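You operate a simulated robot arm through the tools that you are given. There is no shell and no other tool.

The job below is to be done with a simulated robot arm. You get a single attempt, and the scene is never put back.

JOB
Clamp the pale blue panel, spray it twice and scrub the salt stain out.
Fine: brush back, clamp open again. Set down upright: white scrubbing brush. Where these are worked on the way, their far stop is far enough and under half their travel is too little: hold-down clamp. What is to be rubbed or washed off counts as gone when no trace of it is left.

Only the result counts: the job must be done as asked and must still hold three seconds after the hand-in. Knocking over, shifting, dropping, spilling or breaking anything else fails it.

ROBOT AND FRAMES
A 7-joint arm with a two-finger parallel gripper, fixed in place. Base frame: the origin is on the floor under the middle of its stand, x ahead of it, y to its left, z up. Readings come in mm, rad, newtons and seconds.
With the tool pointing down near the work surface it reaches from about 520 to 960 mm from the base axis. Its first joint turns from -2.897 to 2.897 rad. Payload 3.91 kg.
The tool frame sits at the grasp point between the pads (the TCP): z along the fingers, y along the line on which they close. The tips reach 30 mm beyond it. Largest opening 110 mm; finger width 20, thickness 10; the body of the gripper, 48 by 112 mm, starts 55 mm behind the TCP.
Orientation is told as [roll, pitch, yaw] about the base's x, y, z axes, in that order, counted from this pose: with the fingers straight down and closing along the base's y, the tool's x points along the base's -x, its y along +y and its z along -z.

CONTROLS
- The arm moves only by the tool arm_command. Its argument "moves" is a list of rows, each a list of 3 entries, a list of its own where there are three numbers: the turn, a rotation vector about the tool's x, y, z in rad, then the shift along the tool's x, y, z in m, then the closure, from 0 (fully open) to 1 (shut). In form: [[[ax, ay, az], [x, y, z], fingers], ...]. A call has 1 to 20 rows; each row shifts and turns the commanded pose from where the row before left it, along the tool's axes as they then stand. Each row takes 0.2 s and may step no farther than 50 mm and 0.15 rad from the row before; otherwise, or with a gripper value out of range, the whole call is refused. Where a pose cannot be reached the arm comes as near as it can. A force on the tool above 90 N (or 10 N above the force at the start of the call, whichever is more), or a blocked arm, ends the call early, and 0.2 s more pass. Each finger travels about 72 mm/s and halts on what it meets, pressing with about 35 N; the grip force reading is that of the motor and also rises with nothing between the fingers. The clock runs only during rows and for 0.2 s after the last one: add rows that do not move to give the fingers time. The reply holds the time, the measured pose of the TCP, the force on the tool along the base axes, the opening and the grip force, in the units named above and with some noise, with the torque about the TCP (base axes, N m) and any sound that the robot's microphone picked up.
- Cameras (640 x 400 px; columns grow to the right, rows downward): "scene" is fixed at [219.8, 650.4, 1489.3]; the picture's right is [-0.97, 0.24, 0.00], its down [0.21, 0.87, -0.45] and it looks along [-0.11, -0.44, -0.89] (base axes); focal length 214 px, centre (320, 200). "wrist" rides on the gripper at [72, 17, -103] in the tool frame; the picture's right is [-0.23, 0.97, 0.00], its down [-0.76, -0.18, -0.62] and it looks along [-0.61, -0.14, 0.78] (tool axes); focal length 222 px, centre (320, 200). There is no depth. A picture from a camera that has moved, and an enlarged one, comes with that camera's place and axes in the base frame and with its lens.
- camera(camera): a new picture of that camera. It takes no simulated time.
- raise_lower(by): slides the trunk up (or, below 0, down) by that many mm; the arm rides with it, the base frame stays. It gives what a move gives, with no picture.
- enlarge(camera, box): a new picture of the part [left, top, right, bottom] of that camera's present view, enlarged. It takes no simulated time.
- close_job(): hands the job in; it is judged then, once.

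Places have to be worked out from the pictures, the camera data and where the tool is seen. Open the gripper and draw the arm clear of the work before you hand the job in, unless the task says otherwise.

The tools are called after "Call:" as a command line: name --argument value ..., lists and objects as JSON in quotes. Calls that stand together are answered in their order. arm_command: Moves the arm, as the interface text tells. Its arguments: {"type":"object","properties":{"moves":{"type":"array"}},"required":["moves"]} The other tools are called the same way: raise_lower (by) moves the trunk up or down; camera (camera) takes a picture; enlarge (camera, box) takes an enlarged picture of a part of a camera's view; close_job () hands the job in.

At the start:

```text
time: 0.0
ee_pos: [135.3, 303.6, 1192.8]
tcp_rot: [0.001, -0.001, -0.001]
force: [-0.5, 0.7, 0.2]
ft_torque: [-0.04, 0.0, 0.01]
gripper_width: 109.9
grasp_force: 0.1
trunk travel left (down, up): [-625.0, 57.0]
```

scene: 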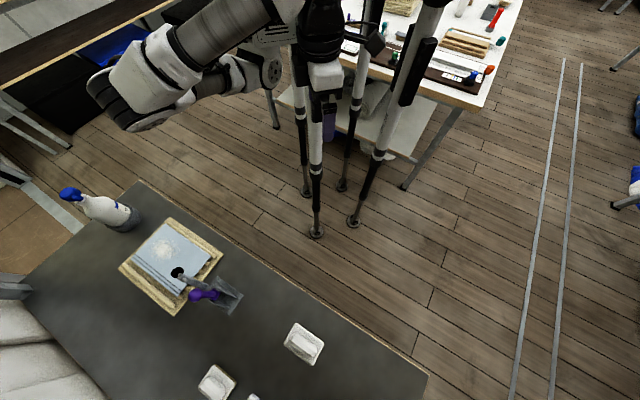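
wrist: 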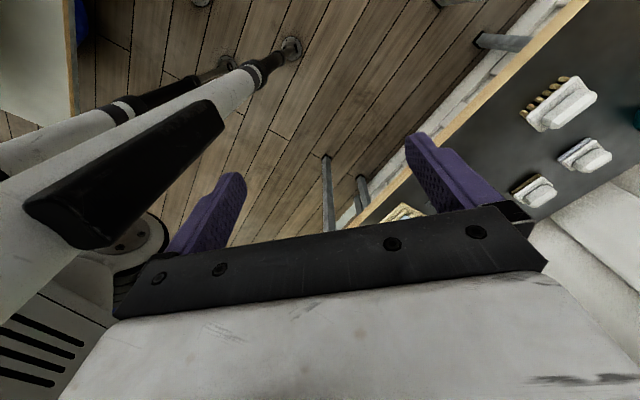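

The pictures show a dark table to the robot's left with a spray bottle, the panel with its purple-handled clamp, and several brushes. I'll enlarge the scene view to see the details.

Call:
enlarge --camera "scene" --box '[40, 170, 260, 320]'

Call:
enlarge --camera "scene" --box '[160, 280, 400, 400]'

Call:
enlarge --camera "wrist" --box '[440, 50, 640, 230]'

```text
2.67 times, centred on (150, 245) of scene
camera zoom: at [219.8, 650.4, 1489.3], right [-0.97, 0.24, 0.0], down [0.21, 0.87, -0.45], along [-0.11, -0.44, -0.89], focal length 572 px, centre (773, 80)
```

zoom: 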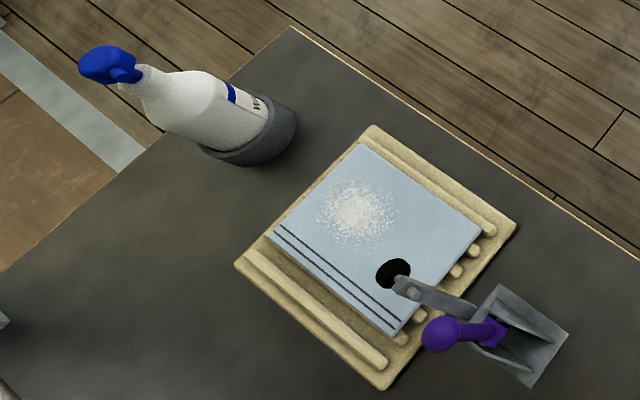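

```text
2.67 times, centred on (280, 340) of scene
camera zoom: at [219.8, 650.4, 1489.3], right [-0.97, 0.24, 0.0], down [0.21, 0.87, -0.45], along [-0.11, -0.44, -0.89], focal length 572 px, centre (427, -173)
```

zoom: 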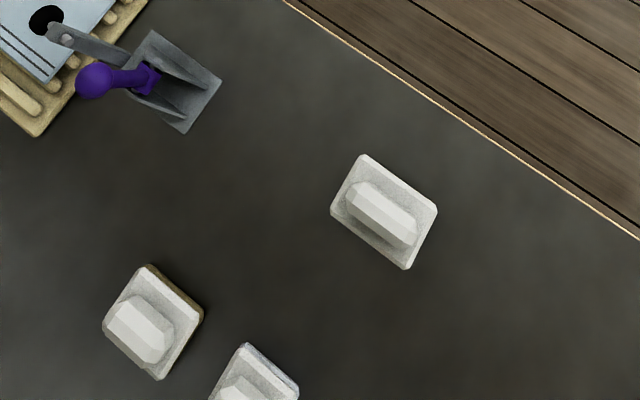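

```text
2.22 times, centred on (540, 140) of wrist
camera zoom: at [63.7, 321.9, 1296.7], right [0.23, 0.97, 0.0], down [0.76, -0.18, 0.62], along [0.61, -0.14, -0.78], focal length 494 px, centre (-169, 333)
```

zoom: 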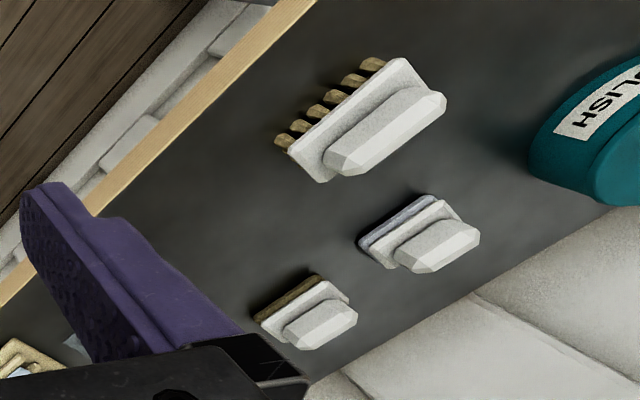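

Comparing the scene and wrist views, the bristle brush is near (273, 712, 900), the panel near (600, 425), and the bottle near (756, 260). I'll swing the tool toward the brushes at a safe height for a closer look.

Call:
arm_command --moves '[[[0, 0, 0], [-0.011, 0.038, 0.008], 0], [[0, 0, 0], [-0.011, 0.038, 0.008], 0], [[0, 0, 0], [-0.011, 0.038, 0.008], 0], [[0, 0, 0], [-0.011, 0.038, 0.008], 0], [[0, 0, 0], [-0.011, 0.038, 0.008], 0], [[0, 0, -0.15], [0, 0, 0], 0], [[0, 0, -0.15], [0, 0, 0], 0], [[0, 0, -0.15], [0, 0, 0], 0], [[0, 0, -0.15], [0, 0, 0], 0], [[0, 0, -0.15], [0, 0, 0], 0], [[0, 0, -0.15], [0, 0, 0], 0], [[0, 0, -0.15], [0, 0, 0], 0], [[0, 0, -0.15], [0, 0, 0], 0]]'

```text
time: 2.8
ee_pos: [189.6, 494.8, 1152.3]
tcp_rot: [0.001, 0.002, 1.201]
force: [-0.4, 0.2, 0.2]
ft_torque: [-0.02, -0.01, 0.01]
gripper_width: 110.1
grasp_force: 0.0
trunk travel left (down, up): [-625.0, 57.0]
```

The arm reached the overview pose exactly. I'll take pictures from here.

Call:
camera --camera "wrist"

Call:
camera --camera "scene"

```text
taken
camera wrist: at [149.1, 433.7, 1256.4], right [-0.83, 0.56, 0.0], down [0.44, 0.65, 0.62], along [0.35, 0.52, -0.78], focal length 222 px, centre (320, 200)
```

wrist: 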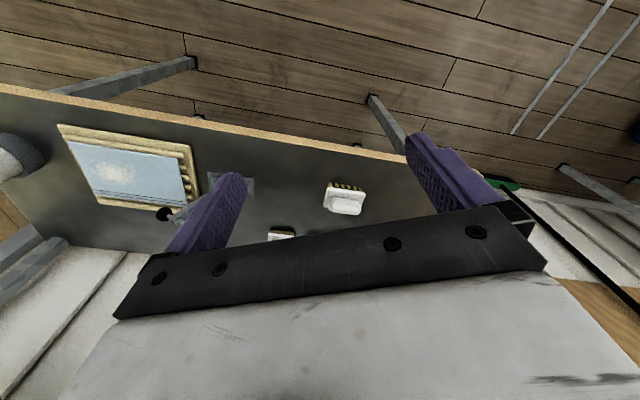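

```text
taken
```

scene: 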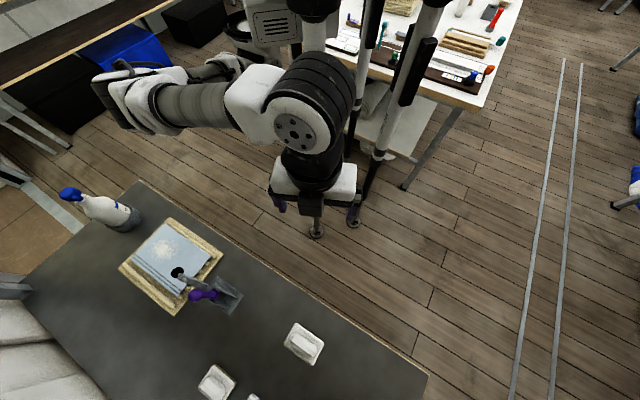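

The gripper hides the far half of the wrist view, so I need to hover closer to the objects. I'll move outward over the brushes at about z 1120.

Call:
arm_command --moves '[[[0, 0, 0], [-0.044, 0.001, 0.0075], 0], [[0, 0, 0], [-0.044, 0.001, 0.0075], 0], [[0, 0, 0], [-0.044, 0.001, 0.0075], 0], [[0, 0, 0], [-0.044, 0.001, 0.0075], 0]]'

Call:
camera --camera "wrist"

Call:
enlarge --camera "wrist" --box '[220, 0, 470, 160]'

```text
time: 3.8
ee_pos: [250.4, 661.4, 1122.2]
tcp_rot: [-0.002, -0.001, 1.202]
force: [0.3, -0.6, 0.3]
ft_torque: [-0.04, -0.04, 0.0]
gripper_width: 109.9
grasp_force: 0.1
trunk travel left (down, up): [-625.0, 57.0]
```

```text
taken
camera wrist: at [208.4, 600.1, 1226.6], right [-0.83, 0.56, 0.0], down [0.44, 0.65, 0.62], along [0.35, 0.52, -0.78], focal length 222 px, centre (320, 200)
```

wrist: 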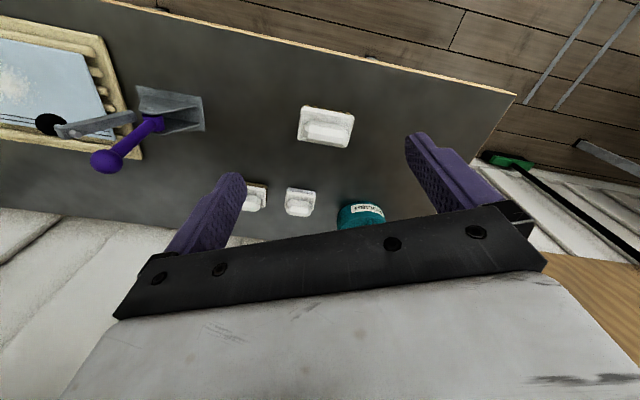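

```text
2.50 times, centred on (345, 80) of wrist
camera zoom: at [208.4, 600.1, 1226.6], right [-0.83, 0.56, 0.0], down [0.44, 0.65, 0.62], along [0.35, 0.52, -0.78], focal length 555 px, centre (258, 500)
```

zoom: 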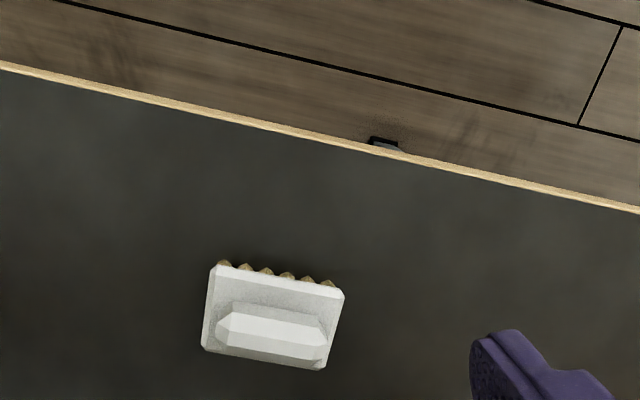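

The brush nearest to the robot has brown tufts; the handle top works out at about (275, 714, 905). I'll move over the two smaller blocks to tell them apart from the scrubbing brush.

Call:
arm_command --moves '[[[0, 0, 0], [-0.0238, -0.0302, 0.005], 0], [[0, 0, 0], [-0.0238, -0.0302, 0.005], 0], [[0, 0, 0], [-0.0238, -0.0302, 0.005], 0], [[0, 0, 0], [-0.0238, -0.0302, 0.005], 0]]'

Call:
camera --camera "wrist"

Call:
enlarge --camera "wrist" --box '[200, 60, 440, 210]'

Call:
enlarge --camera "wrist" --box '[0, 0, 240, 150]'

```text
time: 4.8
ee_pos: [373.6, 682.8, 1099.3]
tcp_rot: [0.0, 0.0, 1.2]
force: [-0.1, -0.4, -0.5]
ft_torque: [-0.02, 0.02, 0.01]
gripper_width: 110.0
grasp_force: 0.1
out of reach, approached as far as the arm can: row 3, 4
trunk travel left (down, up): [-625.0, 57.0]
```

```text
taken
camera wrist: at [332.9, 621.8, 1203.8], right [-0.83, 0.56, 0.0], down [0.44, 0.65, 0.62], along [0.35, 0.51, -0.78], focal length 222 px, centre (320, 200)
```

wrist: 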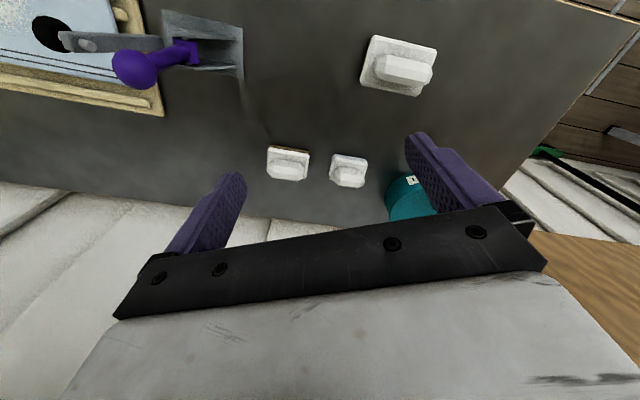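

```text
2.67 times, centred on (320, 135) of wrist
camera zoom: at [332.9, 621.8, 1203.8], right [-0.83, 0.56, 0.0], down [0.44, 0.65, 0.62], along [0.35, 0.51, -0.78], focal length 592 px, centre (320, 373)
```

zoom: 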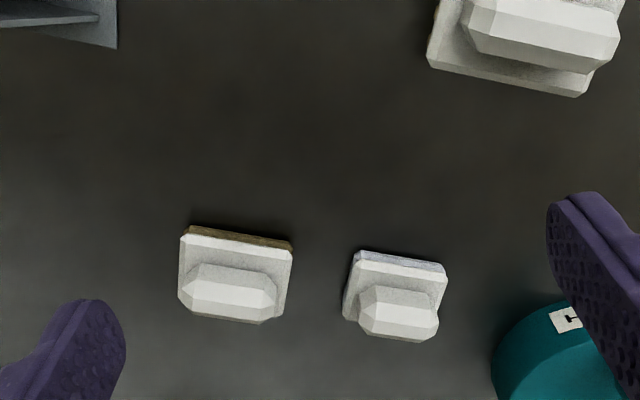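

```text
2.67 times, centred on (120, 75) of wrist
camera zoom: at [332.9, 621.8, 1203.8], right [-0.83, 0.56, 0.0], down [0.44, 0.65, 0.62], along [0.35, 0.51, -0.78], focal length 592 px, centre (853, 533)
```

zoom: 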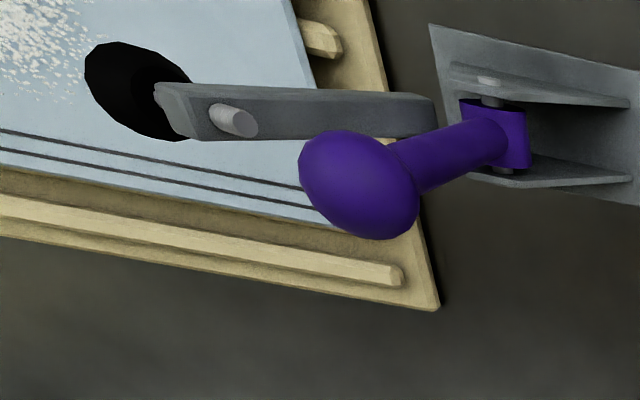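

The tufted block is the scrubbing brush, and the other two carry flat pads (brown and lilac). The table edge runs along x+y=const and the clamp bar seems raised, so I'll get a tilted side view of the clamp from the robot's side.

Call:
arm_command --moves '[[[0, 0, 0], [0.0414, -0.0086, 0.002], 0], [[0, 0, 0], [0.0414, -0.0086, 0.002], 0], [[0, 0, 0], [0.0414, -0.0086, 0.002], 0], [[0, 0, 0], [0.0414, -0.0086, 0.002], 0], [[0, 0, 0], [0.0414, -0.0086, 0.002], 0], [[0, 0, 0], [0.0414, -0.0086, 0.002], 0], [[0, 0, 0], [0.0414, -0.0086, 0.002], 0], [[0, 0, 0.15], [0, 0, 0], 0], [[0, 0, 0.15], [0, 0, 0], 0], [[0, 0, 0.115], [0, 0, 0], 0], [[0, -0.15, 0], [0, 0, 0], 0], [[0, -0.15, 0], [0, 0, 0], 0], [[0, -0.15, 0], [0, 0, 0], 0], [[0, -0.15, 0], [0, 0, 0], 0]]'

Call:
camera --camera "wrist"

```text
time: 7.8
ee_pos: [324.6, 391.2, 1087.2]
tcp_rot: [0.0, -0.602, 0.786]
force: [0.0, 0.2, 0.9]
ft_torque: [-0.03, 0.02, -0.02]
gripper_width: 110.1
grasp_force: 0.1
trunk travel left (down, up): [-625.0, 57.0]
```

```text
taken
camera wrist: at [230.4, 320.3, 1131.4], right [-0.56, 0.82, 0.13], down [0.32, 0.07, 0.94], along [0.77, 0.57, -0.3], focal length 222 px, centre (320, 200)
```

wrist: 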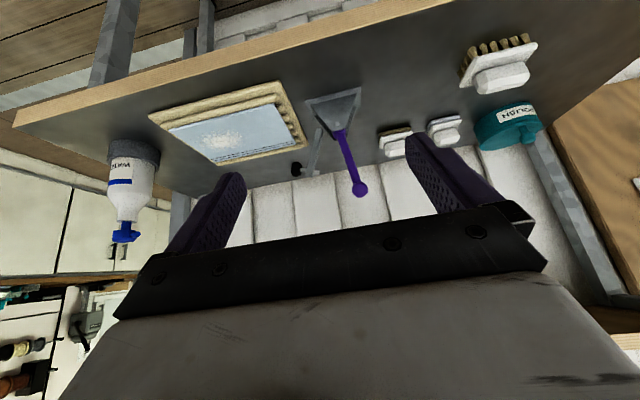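

Now I have a good side view (upside-down). I'll enlarge the clamp, the bottle and the brushes.

Call:
enlarge --camera "wrist" --box '[250, 70, 410, 210]'

Call:
enlarge --camera "wrist" --box '[70, 120, 200, 260]'

Call:
enlarge --camera "wrist" --box '[370, 20, 550, 170]'

```text
2.86 times, centred on (330, 140) of wrist
camera zoom: at [230.4, 320.3, 1131.4], right [-0.56, 0.82, 0.13], down [0.32, 0.07, 0.94], along [0.77, 0.57, -0.3], focal length 635 px, centre (291, 371)
```

zoom: 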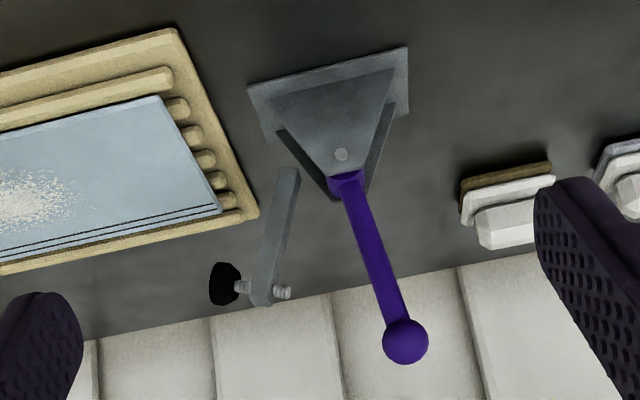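

```text
2.86 times, centred on (135, 190) of wrist
camera zoom: at [230.4, 320.3, 1131.4], right [-0.56, 0.82, 0.13], down [0.32, 0.07, 0.94], along [0.77, 0.57, -0.3], focal length 635 px, centre (849, 229)
```

zoom: 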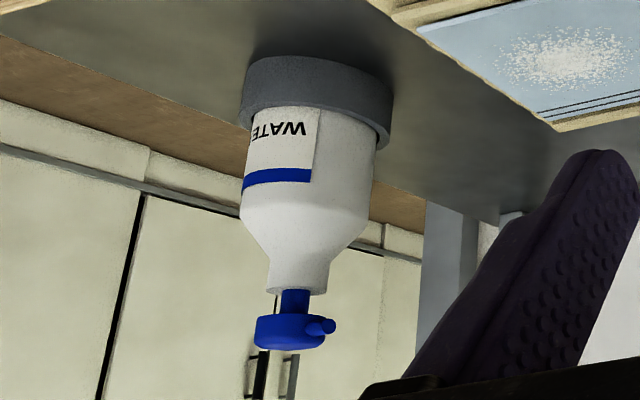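

```text
2.67 times, centred on (460, 95) of wrist
camera zoom: at [230.4, 320.3, 1131.4], right [-0.56, 0.82, 0.13], down [0.32, 0.07, 0.94], along [0.77, 0.57, -0.3], focal length 592 px, centre (-53, 480)
```

zoom: 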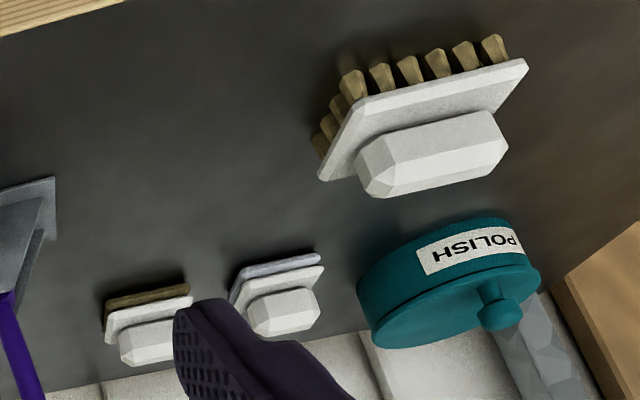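

The ball of the clamp handle triangulates to (456, 567, 1020) with its pivot near (473, 556, 891). The bar is raised and open. The water bottle has a push-down pump head near (751, 261, 1029), with its nozzle facing the panel. I'll move closer to the bottle to see it properly.

Call:
arm_command --moves '[[[0, 0, 0], [-0.005, -0.0463, 0.0063], 0], [[0, 0, 0], [-0.005, -0.0463, 0.0063], 0], [[0, 0, 0], [-0.005, -0.0463, 0.0063], 0], [[0, 0, 0], [-0.005, -0.0463, 0.0063], 0], [[0, 0, 0], [-0.005, -0.0463, 0.0063], 0], [[0, 0, 0], [-0.005, -0.0463, 0.0063], 0], [[0, 0, 0], [-0.005, -0.0463, 0.0063], 0], [[0, 0, 0], [-0.005, -0.0463, 0.0063], 0]]'

Call:
camera --camera "wrist"

Call:
enlarge --camera "wrist" --box '[230, 60, 450, 230]'

```text
time: 9.6
ee_pos: [632.0, 169.4, 1070.1]
tcp_rot: [0.0, -0.6, 0.786]
force: [-0.7, 0.2, 0.4]
ft_torque: [0.0, -0.01, 0.03]
gripper_width: 110.2
grasp_force: 0.0
trunk travel left (down, up): [-625.0, 57.0]
```

```text
taken
camera wrist: at [537.5, 99.7, 1114.5], right [-0.56, 0.82, 0.13], down [0.32, 0.07, 0.94], along [0.77, 0.57, -0.3], focal length 222 px, centre (320, 200)
```

wrist: 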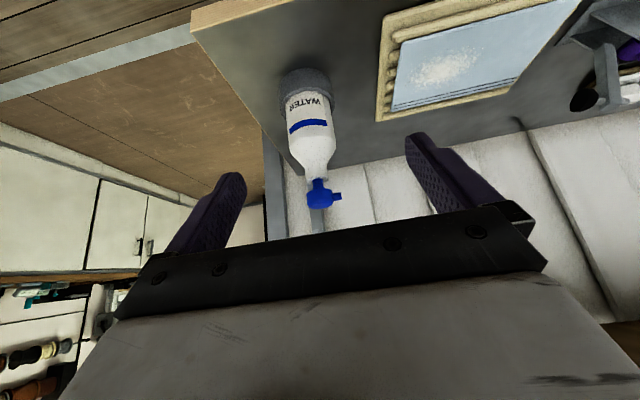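

```text
2.35 times, centred on (340, 145) of wrist
camera zoom: at [537.5, 99.7, 1114.5], right [-0.56, 0.82, 0.13], down [0.32, 0.07, 0.94], along [0.77, 0.57, -0.3], focal length 523 px, centre (273, 329)
```

zoom: 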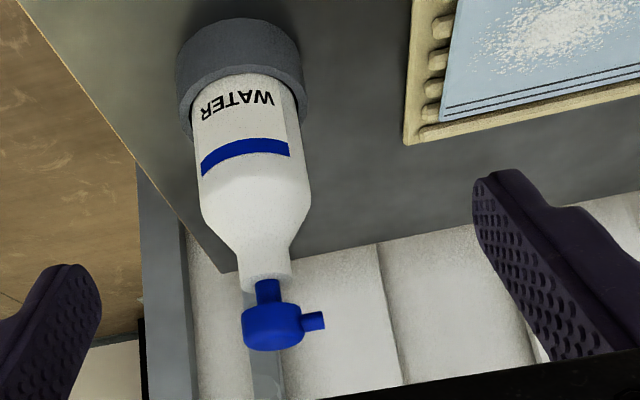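

The pump head's nozzle points straight along the table toward the stain, so the bottle can be worked in its holder. The clamp comes first: I'll level the tool, move above the clamp's ball and turn so the fingers close across the clamp's plane.

Call:
arm_command --moves '[[[0, 0.15, 0], [0, 0, 0], 0], [[0, 0.15, 0], [0, 0, 0], 0], [[0, 0.15, 0], [0, 0, 0], 0], [[0, 0.15, 0], [0, 0, 0], 0], [[0, 0, 0], [-0.01747, 0.04502, -0.0022], 0], [[0, 0, 0], [-0.01747, 0.04502, -0.0022], 0], [[0, 0, 0], [-0.01747, 0.04502, -0.0022], 0], [[0, 0, 0], [-0.01747, 0.04502, -0.0022], 0], [[0, 0, 0], [-0.01747, 0.04502, -0.0022], 0], [[0, 0, 0], [-0.01747, 0.04502, -0.0022], 0], [[0, 0, 0], [-0.01747, 0.04502, -0.0022], 0], [[0, 0, 0], [-0.01747, 0.04502, -0.0022], 0], [[0, 0, 0], [-0.01747, 0.04502, -0.0022], 0]]'

```text
time: 12.4
ee_pos: [458.2, 572.8, 1086.6]
tcp_rot: [0.001, 0.0, 0.784]
force: [-0.1, 0.2, -0.3]
ft_torque: [-0.02, 0.01, -0.03]
gripper_width: 110.1
grasp_force: 0.1
trunk travel left (down, up): [-625.0, 57.0]
```

The tool is now level, above the ball. I'll turn it by -1.571 rad yaw so the fingers close along (1,1).

Call:
arm_command --moves '[[[0, 0, 0.1427], [0, 0, 0], 0], [[0, 0, 0.1427], [0, 0, 0], 0], [[0, 0, 0.1427], [0, 0, 0], 0], [[0, 0, 0.1427], [0, 0, 0], 0], [[0, 0, 0.1427], [0, 0, 0], 0], [[0, 0, 0.1427], [0, 0, 0], 0], [[0, 0, 0.1427], [0, 0, 0], 0], [[0, 0, 0.1427], [0, 0, 0], 0], [[0, 0, 0.1427], [0, 0, 0], 0], [[0, 0, 0.1427], [0, 0, 0], 0], [[0, 0, 0.1427], [0, 0, 0], 0]]'

Call:
camera --camera "wrist"

Call:
enlarge --camera "scene" --box '[100, 200, 280, 320]'

```text
time: 14.8
ee_pos: [455.0, 571.7, 1088.3]
tcp_rot: [0.0, 0.002, -0.79]
force: [0.3, 0.9, 0.6]
ft_torque: [0.03, 0.0, 0.01]
gripper_width: 109.9
grasp_force: 0.1
trunk travel left (down, up): [-625.0, 57.0]
```

```text
taken
camera wrist: at [417.5, 634.7, 1191.7], right [0.85, 0.53, 0.0], down [0.41, -0.67, 0.62], along [0.33, -0.53, -0.78], focal length 222 px, centre (320, 200)
```

wrist: 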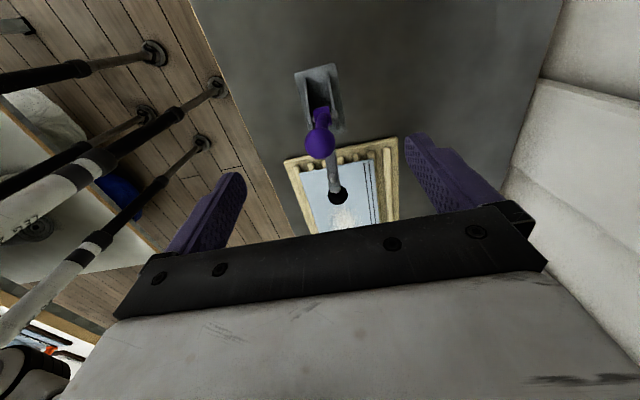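

```text
3.33 times, centred on (190, 260) of scene
camera zoom: at [219.8, 650.4, 1489.3], right [-0.97, 0.24, 0.0], down [0.21, 0.87, -0.45], along [-0.11, -0.44, -0.89], focal length 715 px, centre (753, 0)
```

zoom: 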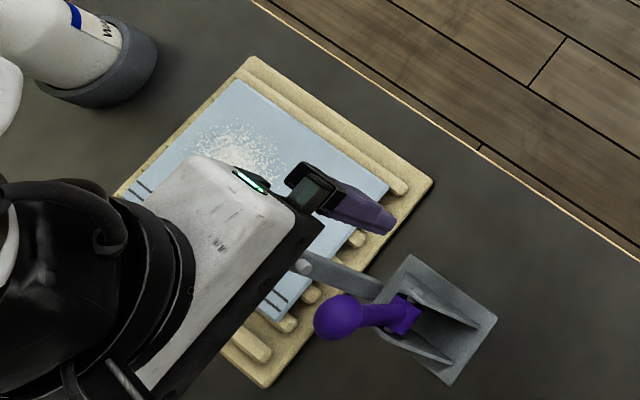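

The ball sits at (457, 568, 1020), only about 4 mm off the tool axis. I'll correct that, descend around the ball and close on it.

Call:
arm_command --moves '[[[0, 0, 0], [-0.004, -0.001, 0.019], 0], [[0, 0, 0], [0, 0, 0.019], 0], [[0, 0, 0], [0, 0, 0.019], 0], [[0, 0, 0], [0, 0, 0], 0.6], [[0, 0, 0], [0, 0, 0], 0.8], [[0, 0, 0], [0, 0, 0], 0.9], [[0, 0, 0], [0, 0, 0], 0.9], [[0, 0, 0], [0, 0, 0], 0.9], [[0, 0, 0], [0, 0, 0], 0.9]]'

Call:
camera --camera "wrist"

```text
time: 16.8
ee_pos: [457.6, 566.6, 1030.8]
tcp_rot: [0.0, 0.0, -0.785]
force: [3.1, 4.4, -0.4]
ft_torque: [0.12, 0.01, 0.01]
gripper_width: 25.0
grasp_force: 45.3
trunk travel left (down, up): [-625.0, 57.0]
```

```text
taken
camera wrist: at [419.9, 630.8, 1134.4], right [0.85, 0.53, 0.0], down [0.41, -0.66, 0.62], along [0.33, -0.53, -0.78], focal length 222 px, centre (320, 200)
```

wrist: 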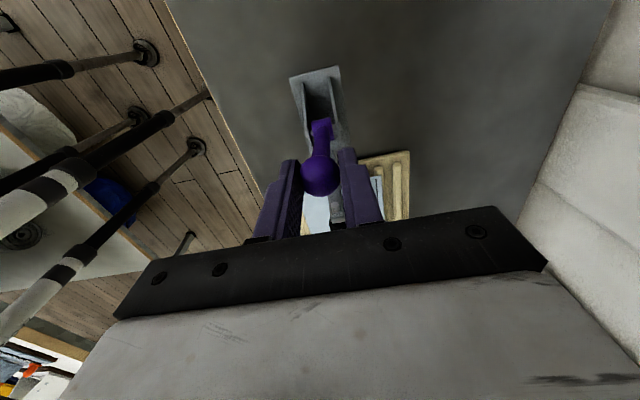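

The ball is held (25 mm opening). I'll test the direction with a short step away from the panel, watching the force.

Call:
arm_command --moves '[[[0, 0, 0], [0.004, 0, 0.0006], 0.9], [[0, 0, 0], [0.004, 0, 0.0007], 0.9], [[0, 0, 0], [0.002, 0, 0.0005], 0.9]]'

Call:
enlarge --camera "scene" --box '[100, 200, 280, 320]'

```text
time: 17.6
ee_pos: [451.7, 571.9, 1029.0]
tcp_rot: [-0.001, -0.002, -0.786]
force: [7.1, -10.1, -0.1]
ft_torque: [-1.01, -1.0, -0.04]
gripper_width: 24.6
grasp_force: 44.6
trunk travel left (down, up): [-625.0, 57.0]
```

```text
3.33 times, centred on (190, 260) of scene
camera zoom: at [219.8, 650.4, 1489.3], right [-0.97, 0.24, 0.0], down [0.21, 0.87, -0.45], along [-0.11, -0.44, -0.89], focal length 715 px, centre (753, 0)
```

zoom: 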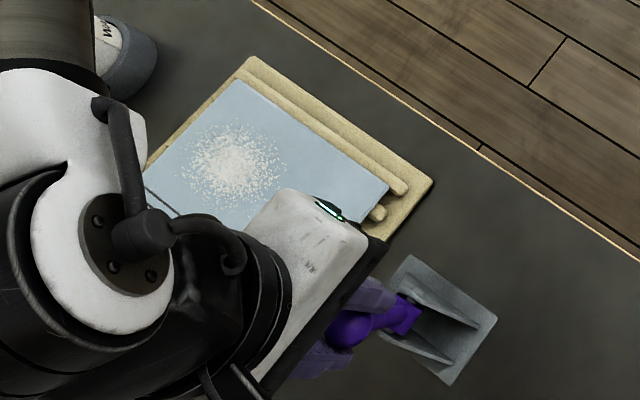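

The ball followed the move by about 8 mm against roughly 12 N. I'll continue a bit along the arc and check whether the force stays steady.

Call:
arm_command --moves '[[[0, 0, 0], [0.005, 0, 0.001], 0.9], [[0, 0, 0], [0.005, 0, 0.0012], 0.9], [[0, 0, 0], [0.005, 0, 0.0014], 0.9], [[0, 0, 0], [0.005, 0, 0.0015], 0.9]]'

Call:
camera --camera "wrist"

```text
time: 18.6
ee_pos: [436.5, 587.1, 1023.1]
tcp_rot: [0.0, 0.0, -0.785]
force: [8.5, -10.6, -2.8]
ft_torque: [-0.99, -0.92, 0.0]
gripper_width: 24.8
grasp_force: 44.9
trunk travel left (down, up): [-625.0, 57.0]
```

```text
taken
camera wrist: at [399.0, 651.8, 1127.3], right [0.85, 0.53, 0.0], down [0.41, -0.66, 0.62], along [0.33, -0.53, -0.78], focal length 222 px, centre (320, 200)
```

wrist: 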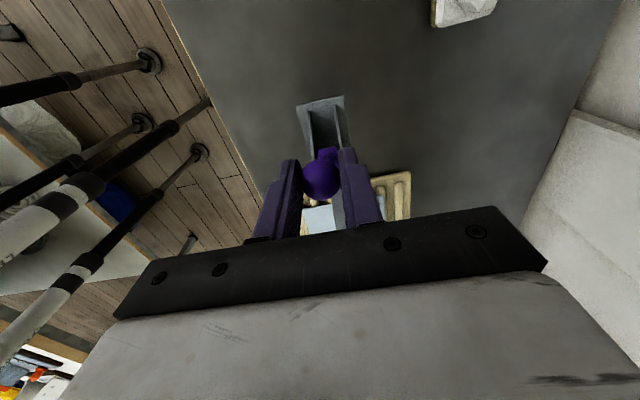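

The force holds steady at about 13 N and the ball follows an arc of 131 mm radius about the estimated pivot. I'll continue along that arc.

Call:
arm_command --moves '[[[0, 0, 0], [0.00723, 0, 0.00311], 0.9], [[0, 0, 0], [0.00703, 0, 0.00353], 0.9], [[0, 0, 0], [0.00681, 0, 0.00395], 0.9], [[0, 0, 0], [0.00656, 0, 0.00436], 0.9], [[0, 0, 0], [0.00628, 0, 0.00474], 0.9], [[0, 0, 0], [0.00598, 0, 0.0051], 0.9]]'

Call:
enlarge --camera "scene" --box '[100, 200, 280, 320]'

Call:
camera --camera "wrist"

```text
time: 20.0
ee_pos: [407.5, 616.4, 1001.1]
tcp_rot: [0.0, 0.002, -0.783]
force: [4.5, -6.4, 5.5]
ft_torque: [-1.07, -0.93, -0.03]
gripper_width: 24.9
grasp_force: 45.3
trunk travel left (down, up): [-625.0, 57.0]
```

```text
3.33 times, centred on (190, 260) of scene
camera zoom: at [219.8, 650.4, 1489.3], right [-0.97, 0.24, 0.0], down [0.21, 0.87, -0.45], along [-0.11, -0.44, -0.89], focal length 715 px, centre (753, 0)
```

zoom: 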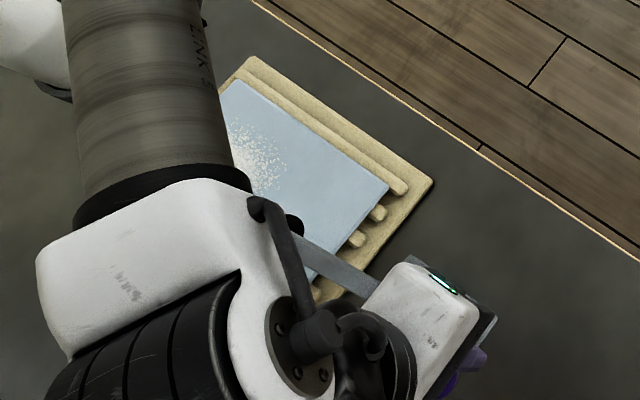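

```text
taken
camera wrist: at [370.2, 680.3, 1104.1], right [0.85, 0.53, 0.0], down [0.41, -0.66, 0.62], along [0.33, -0.53, -0.78], focal length 222 px, centre (320, 200)
```

wrist: 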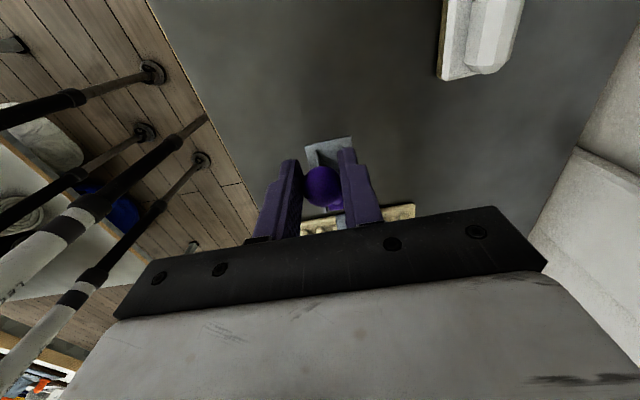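

In the scene view the bar is swinging down toward the panel, and the resistance is along the arc only. I'll continue.

Call:
arm_command --moves '[[[0, 0, 0], [0.00583, 0, 0.00552], 0.9], [[0, 0, 0], [0.00549, 0, 0.00587], 0.9], [[0, 0, 0], [0.00513, 0, 0.0062], 0.9], [[0, 0, 0], [0.00474, 0, 0.00647], 0.9]]'

Call:
camera --camera "wrist"

Call:
enlarge --camera "scene" --box '[100, 200, 280, 320]'

```text
time: 21.0
ee_pos: [393.6, 632.5, 975.7]
tcp_rot: [0.001, 0.0, -0.786]
force: [3.7, -5.8, 7.8]
ft_torque: [-1.01, -0.89, 0.02]
gripper_width: 25.3
grasp_force: 45.2
trunk travel left (down, up): [-625.0, 57.0]
```

```text
taken
camera wrist: at [355.2, 695.2, 1079.9], right [0.85, 0.53, 0.0], down [0.41, -0.67, 0.62], along [0.33, -0.53, -0.78], focal length 222 px, centre (320, 200)
```

wrist: 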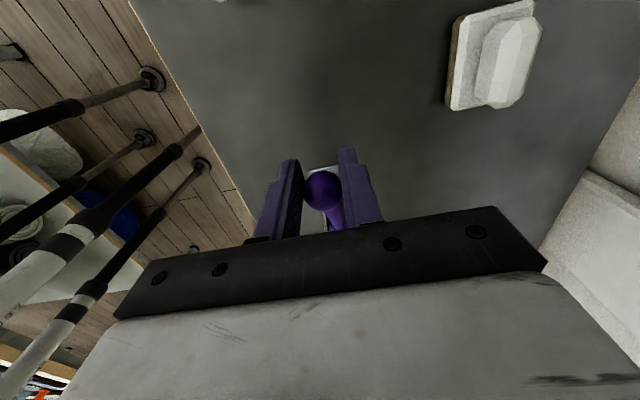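

```text
3.33 times, centred on (190, 260) of scene
camera zoom: at [219.8, 650.4, 1489.3], right [-0.97, 0.24, 0.0], down [0.21, 0.87, -0.45], along [-0.11, -0.44, -0.89], focal length 715 px, centre (753, 0)
```

zoom: 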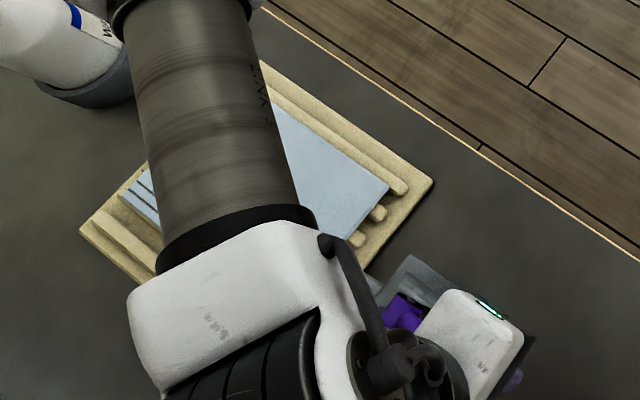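

The arc still fits (radius about 134 mm) and the bar is going down. I'll continue further down the arc.

Call:
arm_command --moves '[[[0, 0, 0], [0.00441, 0, 0.00677], 0.9], [[0, 0, 0], [0.00399, 0, 0.00701], 0.9], [[0, 0, 0], [0.00356, 0, 0.00724], 0.9], [[0, 0, 0], [0.00312, 0, 0.00745], 0.9]]'

Call:
camera --camera "wrist"

Call:
enlarge --camera "scene" --box '[100, 200, 280, 320]'

```text
time: 22.0
ee_pos: [382.9, 641.7, 947.7]
tcp_rot: [0.002, 0.0, -0.787]
force: [11.2, -0.1, 7.5]
ft_torque: [-0.89, -0.94, 0.05]
gripper_width: 25.0
grasp_force: 44.9
trunk travel left (down, up): [-625.0, 57.0]
```

```text
taken
camera wrist: at [345.0, 705.5, 1050.6], right [0.85, 0.53, 0.0], down [0.41, -0.67, 0.62], along [0.33, -0.53, -0.78], focal length 222 px, centre (320, 200)
```

wrist: 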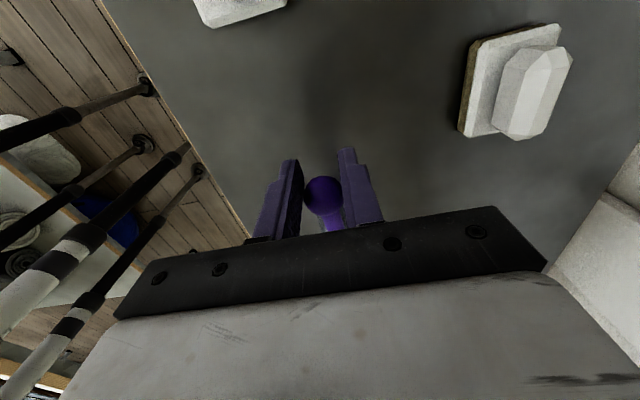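

```text
3.33 times, centred on (190, 260) of scene
camera zoom: at [219.8, 650.4, 1489.3], right [-0.97, 0.24, 0.0], down [0.21, 0.87, -0.45], along [-0.11, -0.44, -0.89], focal length 715 px, centre (753, 0)
```

zoom: 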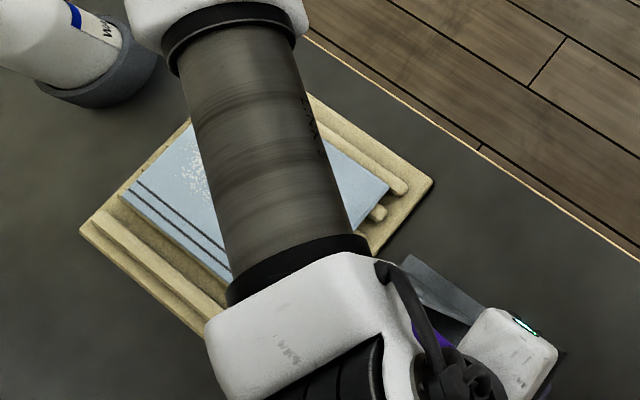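

The handle is about 68° over with steady light resistance. I'll continue toward horizontal.

Call:
arm_command --moves '[[[0, 0, 0], [0.00268, 0.0003, 0.00761], 0.9], [[0, 0, 0], [0.00222, 0.0003, 0.00776], 0.9], [[0, 0, 0], [0.00174, 0, 0.00787], 0.9]]'

Call:
camera --camera "wrist"

```text
time: 22.8
ee_pos: [366.5, 648.8, 924.3]
tcp_rot: [-0.004, 0.007, -0.771]
force: [-30.3, 16.3, 4.5]
ft_torque: [-0.09, 0.22, 0.14]
gripper_width: 6.9
grasp_force: 0.1
trunk travel left (down, up): [-625.0, 57.0]
```

```text
taken
camera wrist: at [329.0, 711.7, 1027.9], right [0.84, 0.54, -0.01], down [0.43, -0.66, 0.62], along [0.33, -0.52, -0.79], focal length 222 px, centre (320, 200)
```

wrist: 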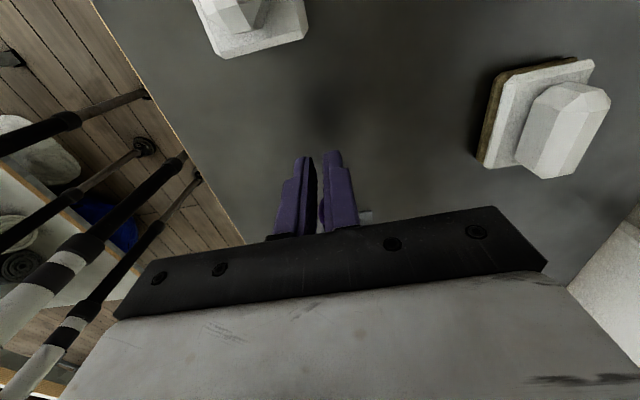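

The ball slipped out of the fingers toward the panel side, and the fingers are now closing beside it. I'll check the scene before doing anything else.

Call:
enlarge --camera "scene" --box '[100, 200, 280, 320]'

Call:
enlarge --camera "wrist" --box '[240, 130, 420, 250]'

```text
3.33 times, centred on (190, 260) of scene
camera zoom: at [219.8, 650.4, 1489.3], right [-0.97, 0.24, 0.0], down [0.21, 0.87, -0.45], along [-0.11, -0.44, -0.89], focal length 715 px, centre (753, 0)
```

zoom: 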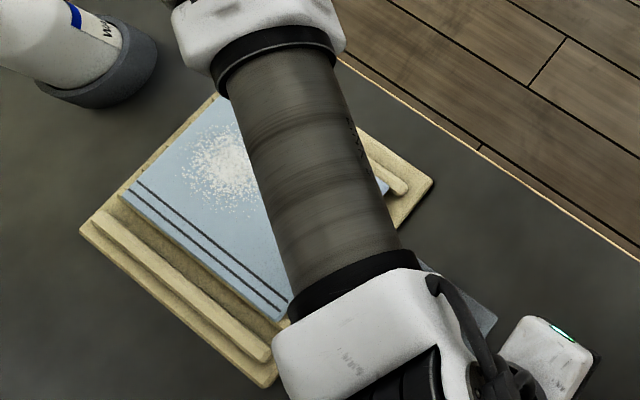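

```text
3.33 times, centred on (330, 190) of wrist
camera zoom: at [329.0, 711.7, 1027.9], right [0.84, 0.54, -0.01], down [0.43, -0.66, 0.62], along [0.33, -0.52, -0.79], focal length 740 px, centre (287, 233)
```

zoom: 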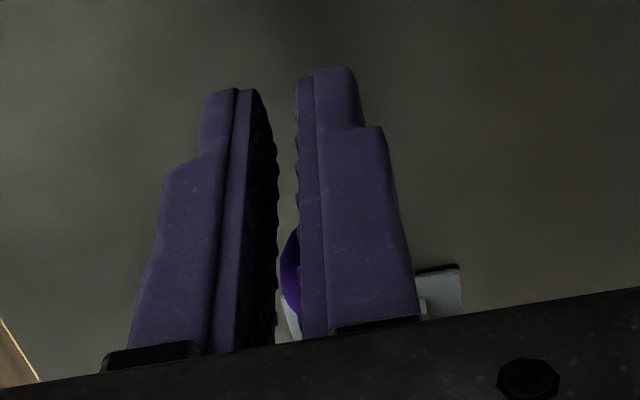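

The ball is sitting right behind the fingers on the panel side. I'll back the closed fingers off away from it and rise, then look at where the handle is.

Call:
arm_command --moves '[[[0, 0, 0], [0.012, 0, 0], 1], [[0, 0, 0], [0.012, 0, 0], 1], [[0, 0, 0.007], [0, 0, -0.03], 1], [[0, 0, 0.007], [0, 0, -0.04], 1], [[0, 0, 0], [0, 0, -0.03], 1]]'

Call:
camera --camera "wrist"

Call:
enlarge --camera "scene" --box '[100, 200, 280, 320]'

```text
time: 24.0
ee_pos: [360.7, 663.9, 1025.5]
tcp_rot: [0.0, 0.0, -0.799]
force: [-0.9, -0.4, 0.5]
ft_torque: [-0.03, 0.0, -0.01]
gripper_width: 0.0
grasp_force: 35.2
trunk travel left (down, up): [-625.0, 57.0]
```

```text
taken
camera wrist: at [323.8, 729.1, 1128.6], right [0.86, 0.52, 0.0], down [0.4, -0.67, 0.62], along [0.32, -0.53, -0.78], focal length 222 px, centre (320, 200)
```

wrist: 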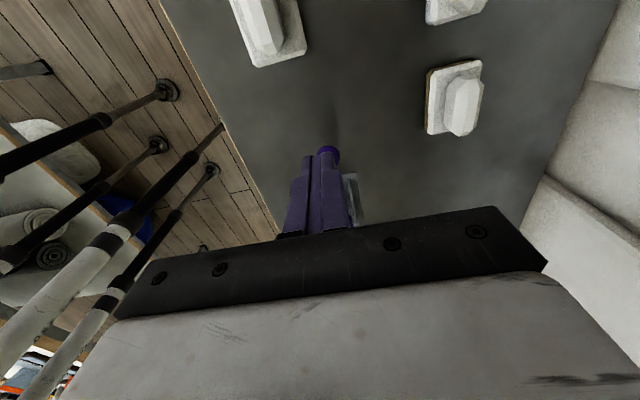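

```text
3.33 times, centred on (190, 260) of scene
camera zoom: at [219.8, 650.4, 1489.3], right [-0.97, 0.24, 0.0], down [0.21, 0.87, -0.45], along [-0.11, -0.44, -0.89], focal length 715 px, centre (753, 0)
```

zoom: 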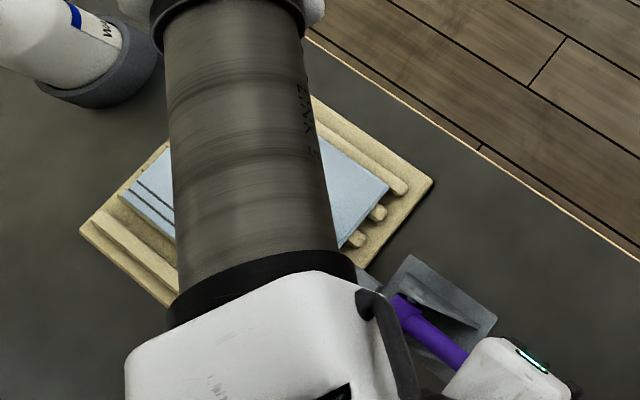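

The handle lies about 69° over, with the ball near (u-wise) x=384, y=646, z≈940. I'll put the closed fingertips directly above the ball and press it down gently.

Call:
arm_command --moves '[[[0, 0, -0.014], [-0.0274, 0.0009, 0], 1], [[0, 0, 0], [0, 0, 0.015], 1], [[0, 0, 0], [0, 0, 0.015], 1], [[0, 0, 0], [0, 0, 0.008], 1], [[0, 0, 0], [0, 0, 0.008], 1]]'

Call:
camera --camera "wrist"

```text
time: 25.2
ee_pos: [382.7, 645.0, 978.0]
tcp_rot: [0.001, 0.0, -0.784]
force: [-0.3, -0.5, -0.3]
ft_torque: [0.0, 0.03, 0.04]
gripper_width: 0.0
grasp_force: 34.5
trunk travel left (down, up): [-625.0, 57.0]
```

```text
taken
camera wrist: at [343.0, 709.4, 1082.1], right [0.85, 0.53, 0.0], down [0.41, -0.66, 0.62], along [0.33, -0.53, -0.78], focal length 222 px, centre (320, 200)
```

wrist: 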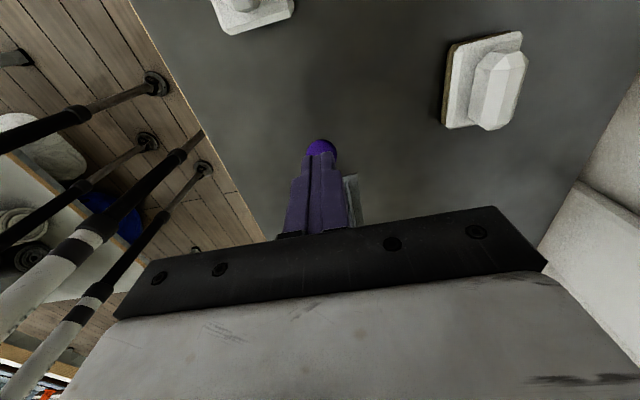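

The fingertips are now just over the ball. I'll press down in small steps, drifting slightly along the arc.

Call:
arm_command --moves '[[[0, 0, 0], [0.001, 0, 0.006], 1], [[0, 0, 0], [0.001, 0, 0.006], 1], [[0, 0, 0], [0.001, 0, 0.006], 1], [[0, 0, 0], [0.001, 0, 0.006], 1]]'

Call:
camera --camera "wrist"

```text
time: 26.2
ee_pos: [377.3, 647.6, 954.8]
tcp_rot: [0.001, 0.002, -0.785]
force: [1.2, 0.8, 5.9]
ft_torque: [-0.03, -0.04, 0.05]
gripper_width: 0.0
grasp_force: 35.0
trunk travel left (down, up): [-625.0, 57.0]
```

```text
taken
camera wrist: at [339.0, 712.0, 1058.5], right [0.85, 0.53, 0.0], down [0.41, -0.67, 0.62], along [0.33, -0.53, -0.78], focal length 222 px, centre (320, 200)
```

wrist: 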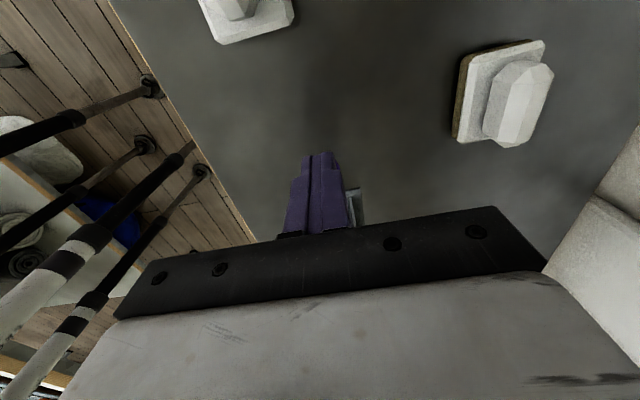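

Contact at about 6 N with tips at z≈925. I'll keep pressing down in small steps until the force rises at the stop.

Call:
arm_command --moves '[[[0, 0, 0], [0, 0, 0.004], 1], [[0, 0, 0], [0, 0, 0.004], 1], [[0, 0, 0], [0, 0, 0.004], 1]]'

Call:
enlarge --camera "scene" --box '[100, 200, 280, 320]'

```text
time: 27.0
ee_pos: [376.7, 649.5, 953.1]
tcp_rot: [0.013, 0.01, -0.785]
force: [2.3, 12.2, 61.3]
ft_torque: [-0.09, -0.45, 0.29]
gripper_width: 0.0
grasp_force: 35.3
trunk travel left (down, up): [-625.0, 57.0]
```

```text
3.33 times, centred on (190, 260) of scene
camera zoom: at [219.8, 650.4, 1489.3], right [-0.97, 0.24, 0.0], down [0.21, 0.87, -0.45], along [-0.11, -0.44, -0.89], focal length 715 px, centre (753, 0)
```

zoom: 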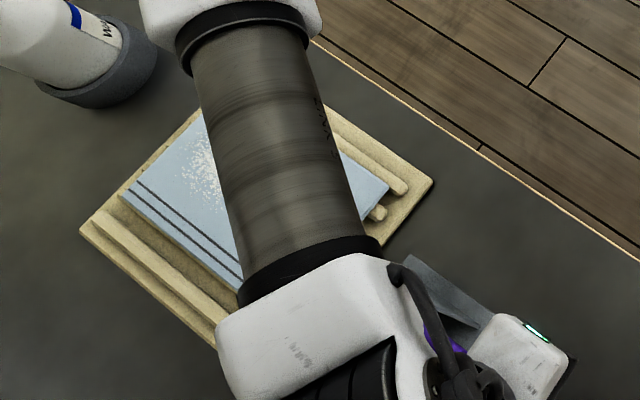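

A firm stop at about 61 N with the ball near z 911. I'll rise off and look at the clamp from the side to confirm that the pad is down on the panel.

Call:
arm_command --moves '[[[0, 0, 0], [0, 0, -0.01], 1], [[0, 0, 0], [0, 0, -0.03], 1], [[0, 0, 0], [0, 0, -0.045], 1], [[0, 0, 0], [0, 0, -0.045], 1], [[0, 0, -0.1427], [0, 0, 0], 0.5], [[0, 0, -0.1427], [0, 0, 0], 0], [[0, 0, -0.1427], [0, 0, 0], 0], [[0, 0, -0.1427], [0, 0, 0], 0], [[0, 0, -0.1427], [0, 0, 0], 0], [[0, 0, -0.1427], [0, 0, 0], 0], [[0, 0, -0.1427], [0, 0, 0], 0], [[0, 0, -0.1427], [0, 0, 0], 0], [[0, 0, -0.1427], [0, 0, 0], 0], [[0, 0, -0.1427], [0, 0, 0], 0], [[0, 0, -0.1427], [0, 0, 0], 0]]'

```text
time: 30.2
ee_pos: [378.3, 648.9, 1070.7]
tcp_rot: [0.001, 0.0, 0.786]
force: [-0.7, 0.0, 0.3]
ft_torque: [0.0, -0.04, 0.0]
gripper_width: 110.0
grasp_force: 0.1
trunk travel left (down, up): [-625.0, 57.0]
```

I'll pull back toward the robot and tilt for the side view of the clamp.

Call:
arm_command --moves '[[[0, 0, 0], [0.0367, -0.0241, -0.0027], 0], [[0, 0, 0], [0.0367, -0.0241, -0.0027], 0], [[0, 0, 0], [0.0367, -0.0241, -0.0027], 0], [[0, 0, 0], [0.0367, -0.0241, -0.0027], 0], [[0, 0, 0], [0.0367, -0.0241, -0.0027], 0], [[0, 0, 0], [0.0367, -0.0241, -0.0027], 0], [[0, -0.15, 0], [0, 0, 0], 0], [[0, -0.15, 0], [0, 0, 0], 0], [[0, -0.15, 0], [0, 0, 0], 0], [[0, -0.15, 0], [0, 0, 0], 0]]'

Call:
enlarge --camera "wrist" --box '[250, 70, 410, 210]'

Call:
enlarge --camera "scene" --box '[100, 200, 280, 320]'

```text
time: 32.4
ee_pos: [325.0, 390.5, 1088.0]
tcp_rot: [0.003, -0.602, 0.783]
force: [-0.7, 0.0, -0.1]
ft_torque: [0.0, 0.02, -0.01]
gripper_width: 109.9
grasp_force: 0.0
trunk travel left (down, up): [-625.0, 57.0]
```

```text
2.86 times, centred on (330, 140) of wrist
camera zoom: at [230.4, 319.9, 1132.3], right [-0.56, 0.82, 0.13], down [0.32, 0.07, 0.94], along [0.77, 0.57, -0.3], focal length 635 px, centre (291, 371)
```

zoom: 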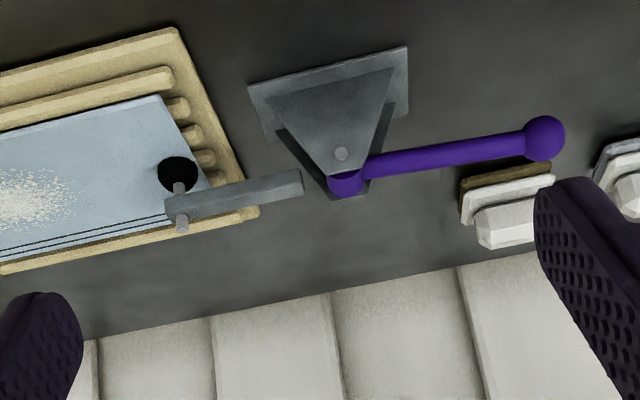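

```text
3.33 times, centred on (190, 260) of scene
camera zoom: at [219.8, 650.4, 1489.3], right [-0.97, 0.24, 0.0], down [0.21, 0.87, -0.45], along [-0.11, -0.44, -0.89], focal length 715 px, centre (753, 0)
```

zoom: 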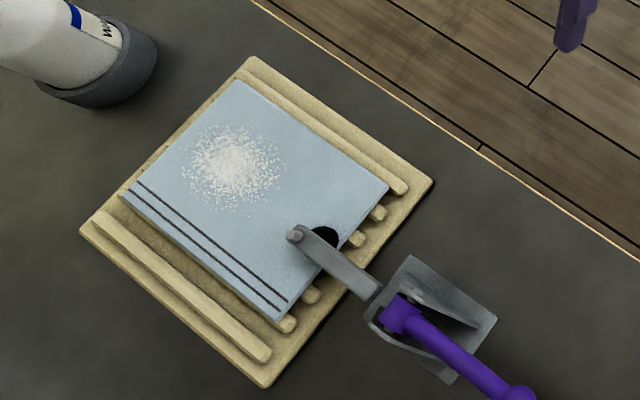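

The clamp is fully closed: pad down on the panel, bar level, handle flat back. Next is the sprayer, whose head is at about (752, 259, 1038 top). I'll level the tool and raise the trunk 50 mm for more reach at that height.

Call:
arm_command --moves '[[[0, 0.15, 0], [0, 0, 0], 0], [[0, 0.15, 0], [0, 0, 0], 0], [[0, 0.15, 0], [0, 0, 0], 0], [[0, 0.15, 0], [0, 0, 0], 0]]'

Call:
raise_lower --by 50

```text
time: 33.4
ee_pos: [324.5, 389.3, 1087.8]
tcp_rot: [0.0, 0.001, 0.784]
force: [0.4, -0.2, 0.2]
ft_torque: [0.01, -0.01, 0.04]
gripper_width: 110.1
grasp_force: 0.1
trunk travel left (down, up): [-625.0, 57.0]
```

```text
time: 34.3
ee_pos: [324.0, 390.4, 1136.7]
tcp_rot: [0.0, 0.0, 0.784]
force: [-0.1, 0.5, 0.3]
ft_torque: [-0.02, 0.0, -0.02]
gripper_width: 109.9
grasp_force: 0.1
trunk travel left (down, up): [-675.0, 7.0]
```

The trunk is up and the tool is level. I'll fly over to hover above the pump head.

Call:
arm_command --moves '[[[0, 0, 0], [-0.021, -0.03943, 0.0025], 0], [[0, 0, 0], [-0.021, -0.03943, 0.0025], 0], [[0, 0, 0], [-0.021, -0.03943, 0.0025], 0], [[0, 0, 0], [-0.021, -0.03943, 0.0025], 0], [[0, 0, 0], [-0.021, -0.03943, 0.0025], 0], [[0, 0, 0], [-0.021, -0.03943, 0.0025], 0], [[0, 0, 0], [-0.021, -0.03943, 0.0025], 0], [[0, 0, 0], [-0.021, -0.03943, 0.0025], 0], [[0, 0, 0], [-0.021, -0.03943, 0.0025], 0], [[0, 0, 0], [-0.021, -0.03943, 0.0025], 0], [[0, 0, 0], [0, 0, 0], 0]]'

Call:
camera --camera "wrist"

Call:
camera --camera "scene"

```text
time: 36.7
ee_pos: [750.0, 257.8, 1111.4]
tcp_rot: [-0.001, -0.002, 0.785]
force: [0.0, 0.1, 0.0]
ft_torque: [-0.03, 0.02, 0.01]
gripper_width: 109.9
grasp_force: 0.1
trunk travel left (down, up): [-675.0, 7.0]
```

```text
taken
camera wrist: at [687.7, 219.5, 1215.3], right [-0.53, 0.85, 0.0], down [0.66, 0.41, 0.62], along [0.53, 0.33, -0.78], focal length 222 px, centre (320, 200)
```

wrist: 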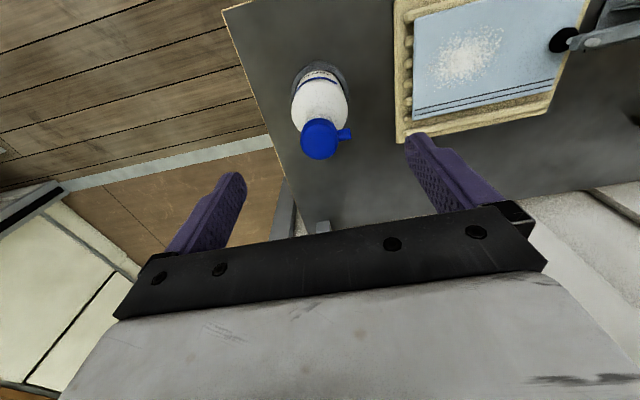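

```text
taken
```

scene: 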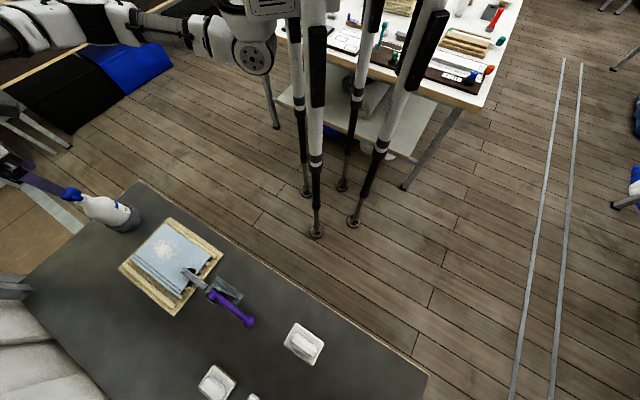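

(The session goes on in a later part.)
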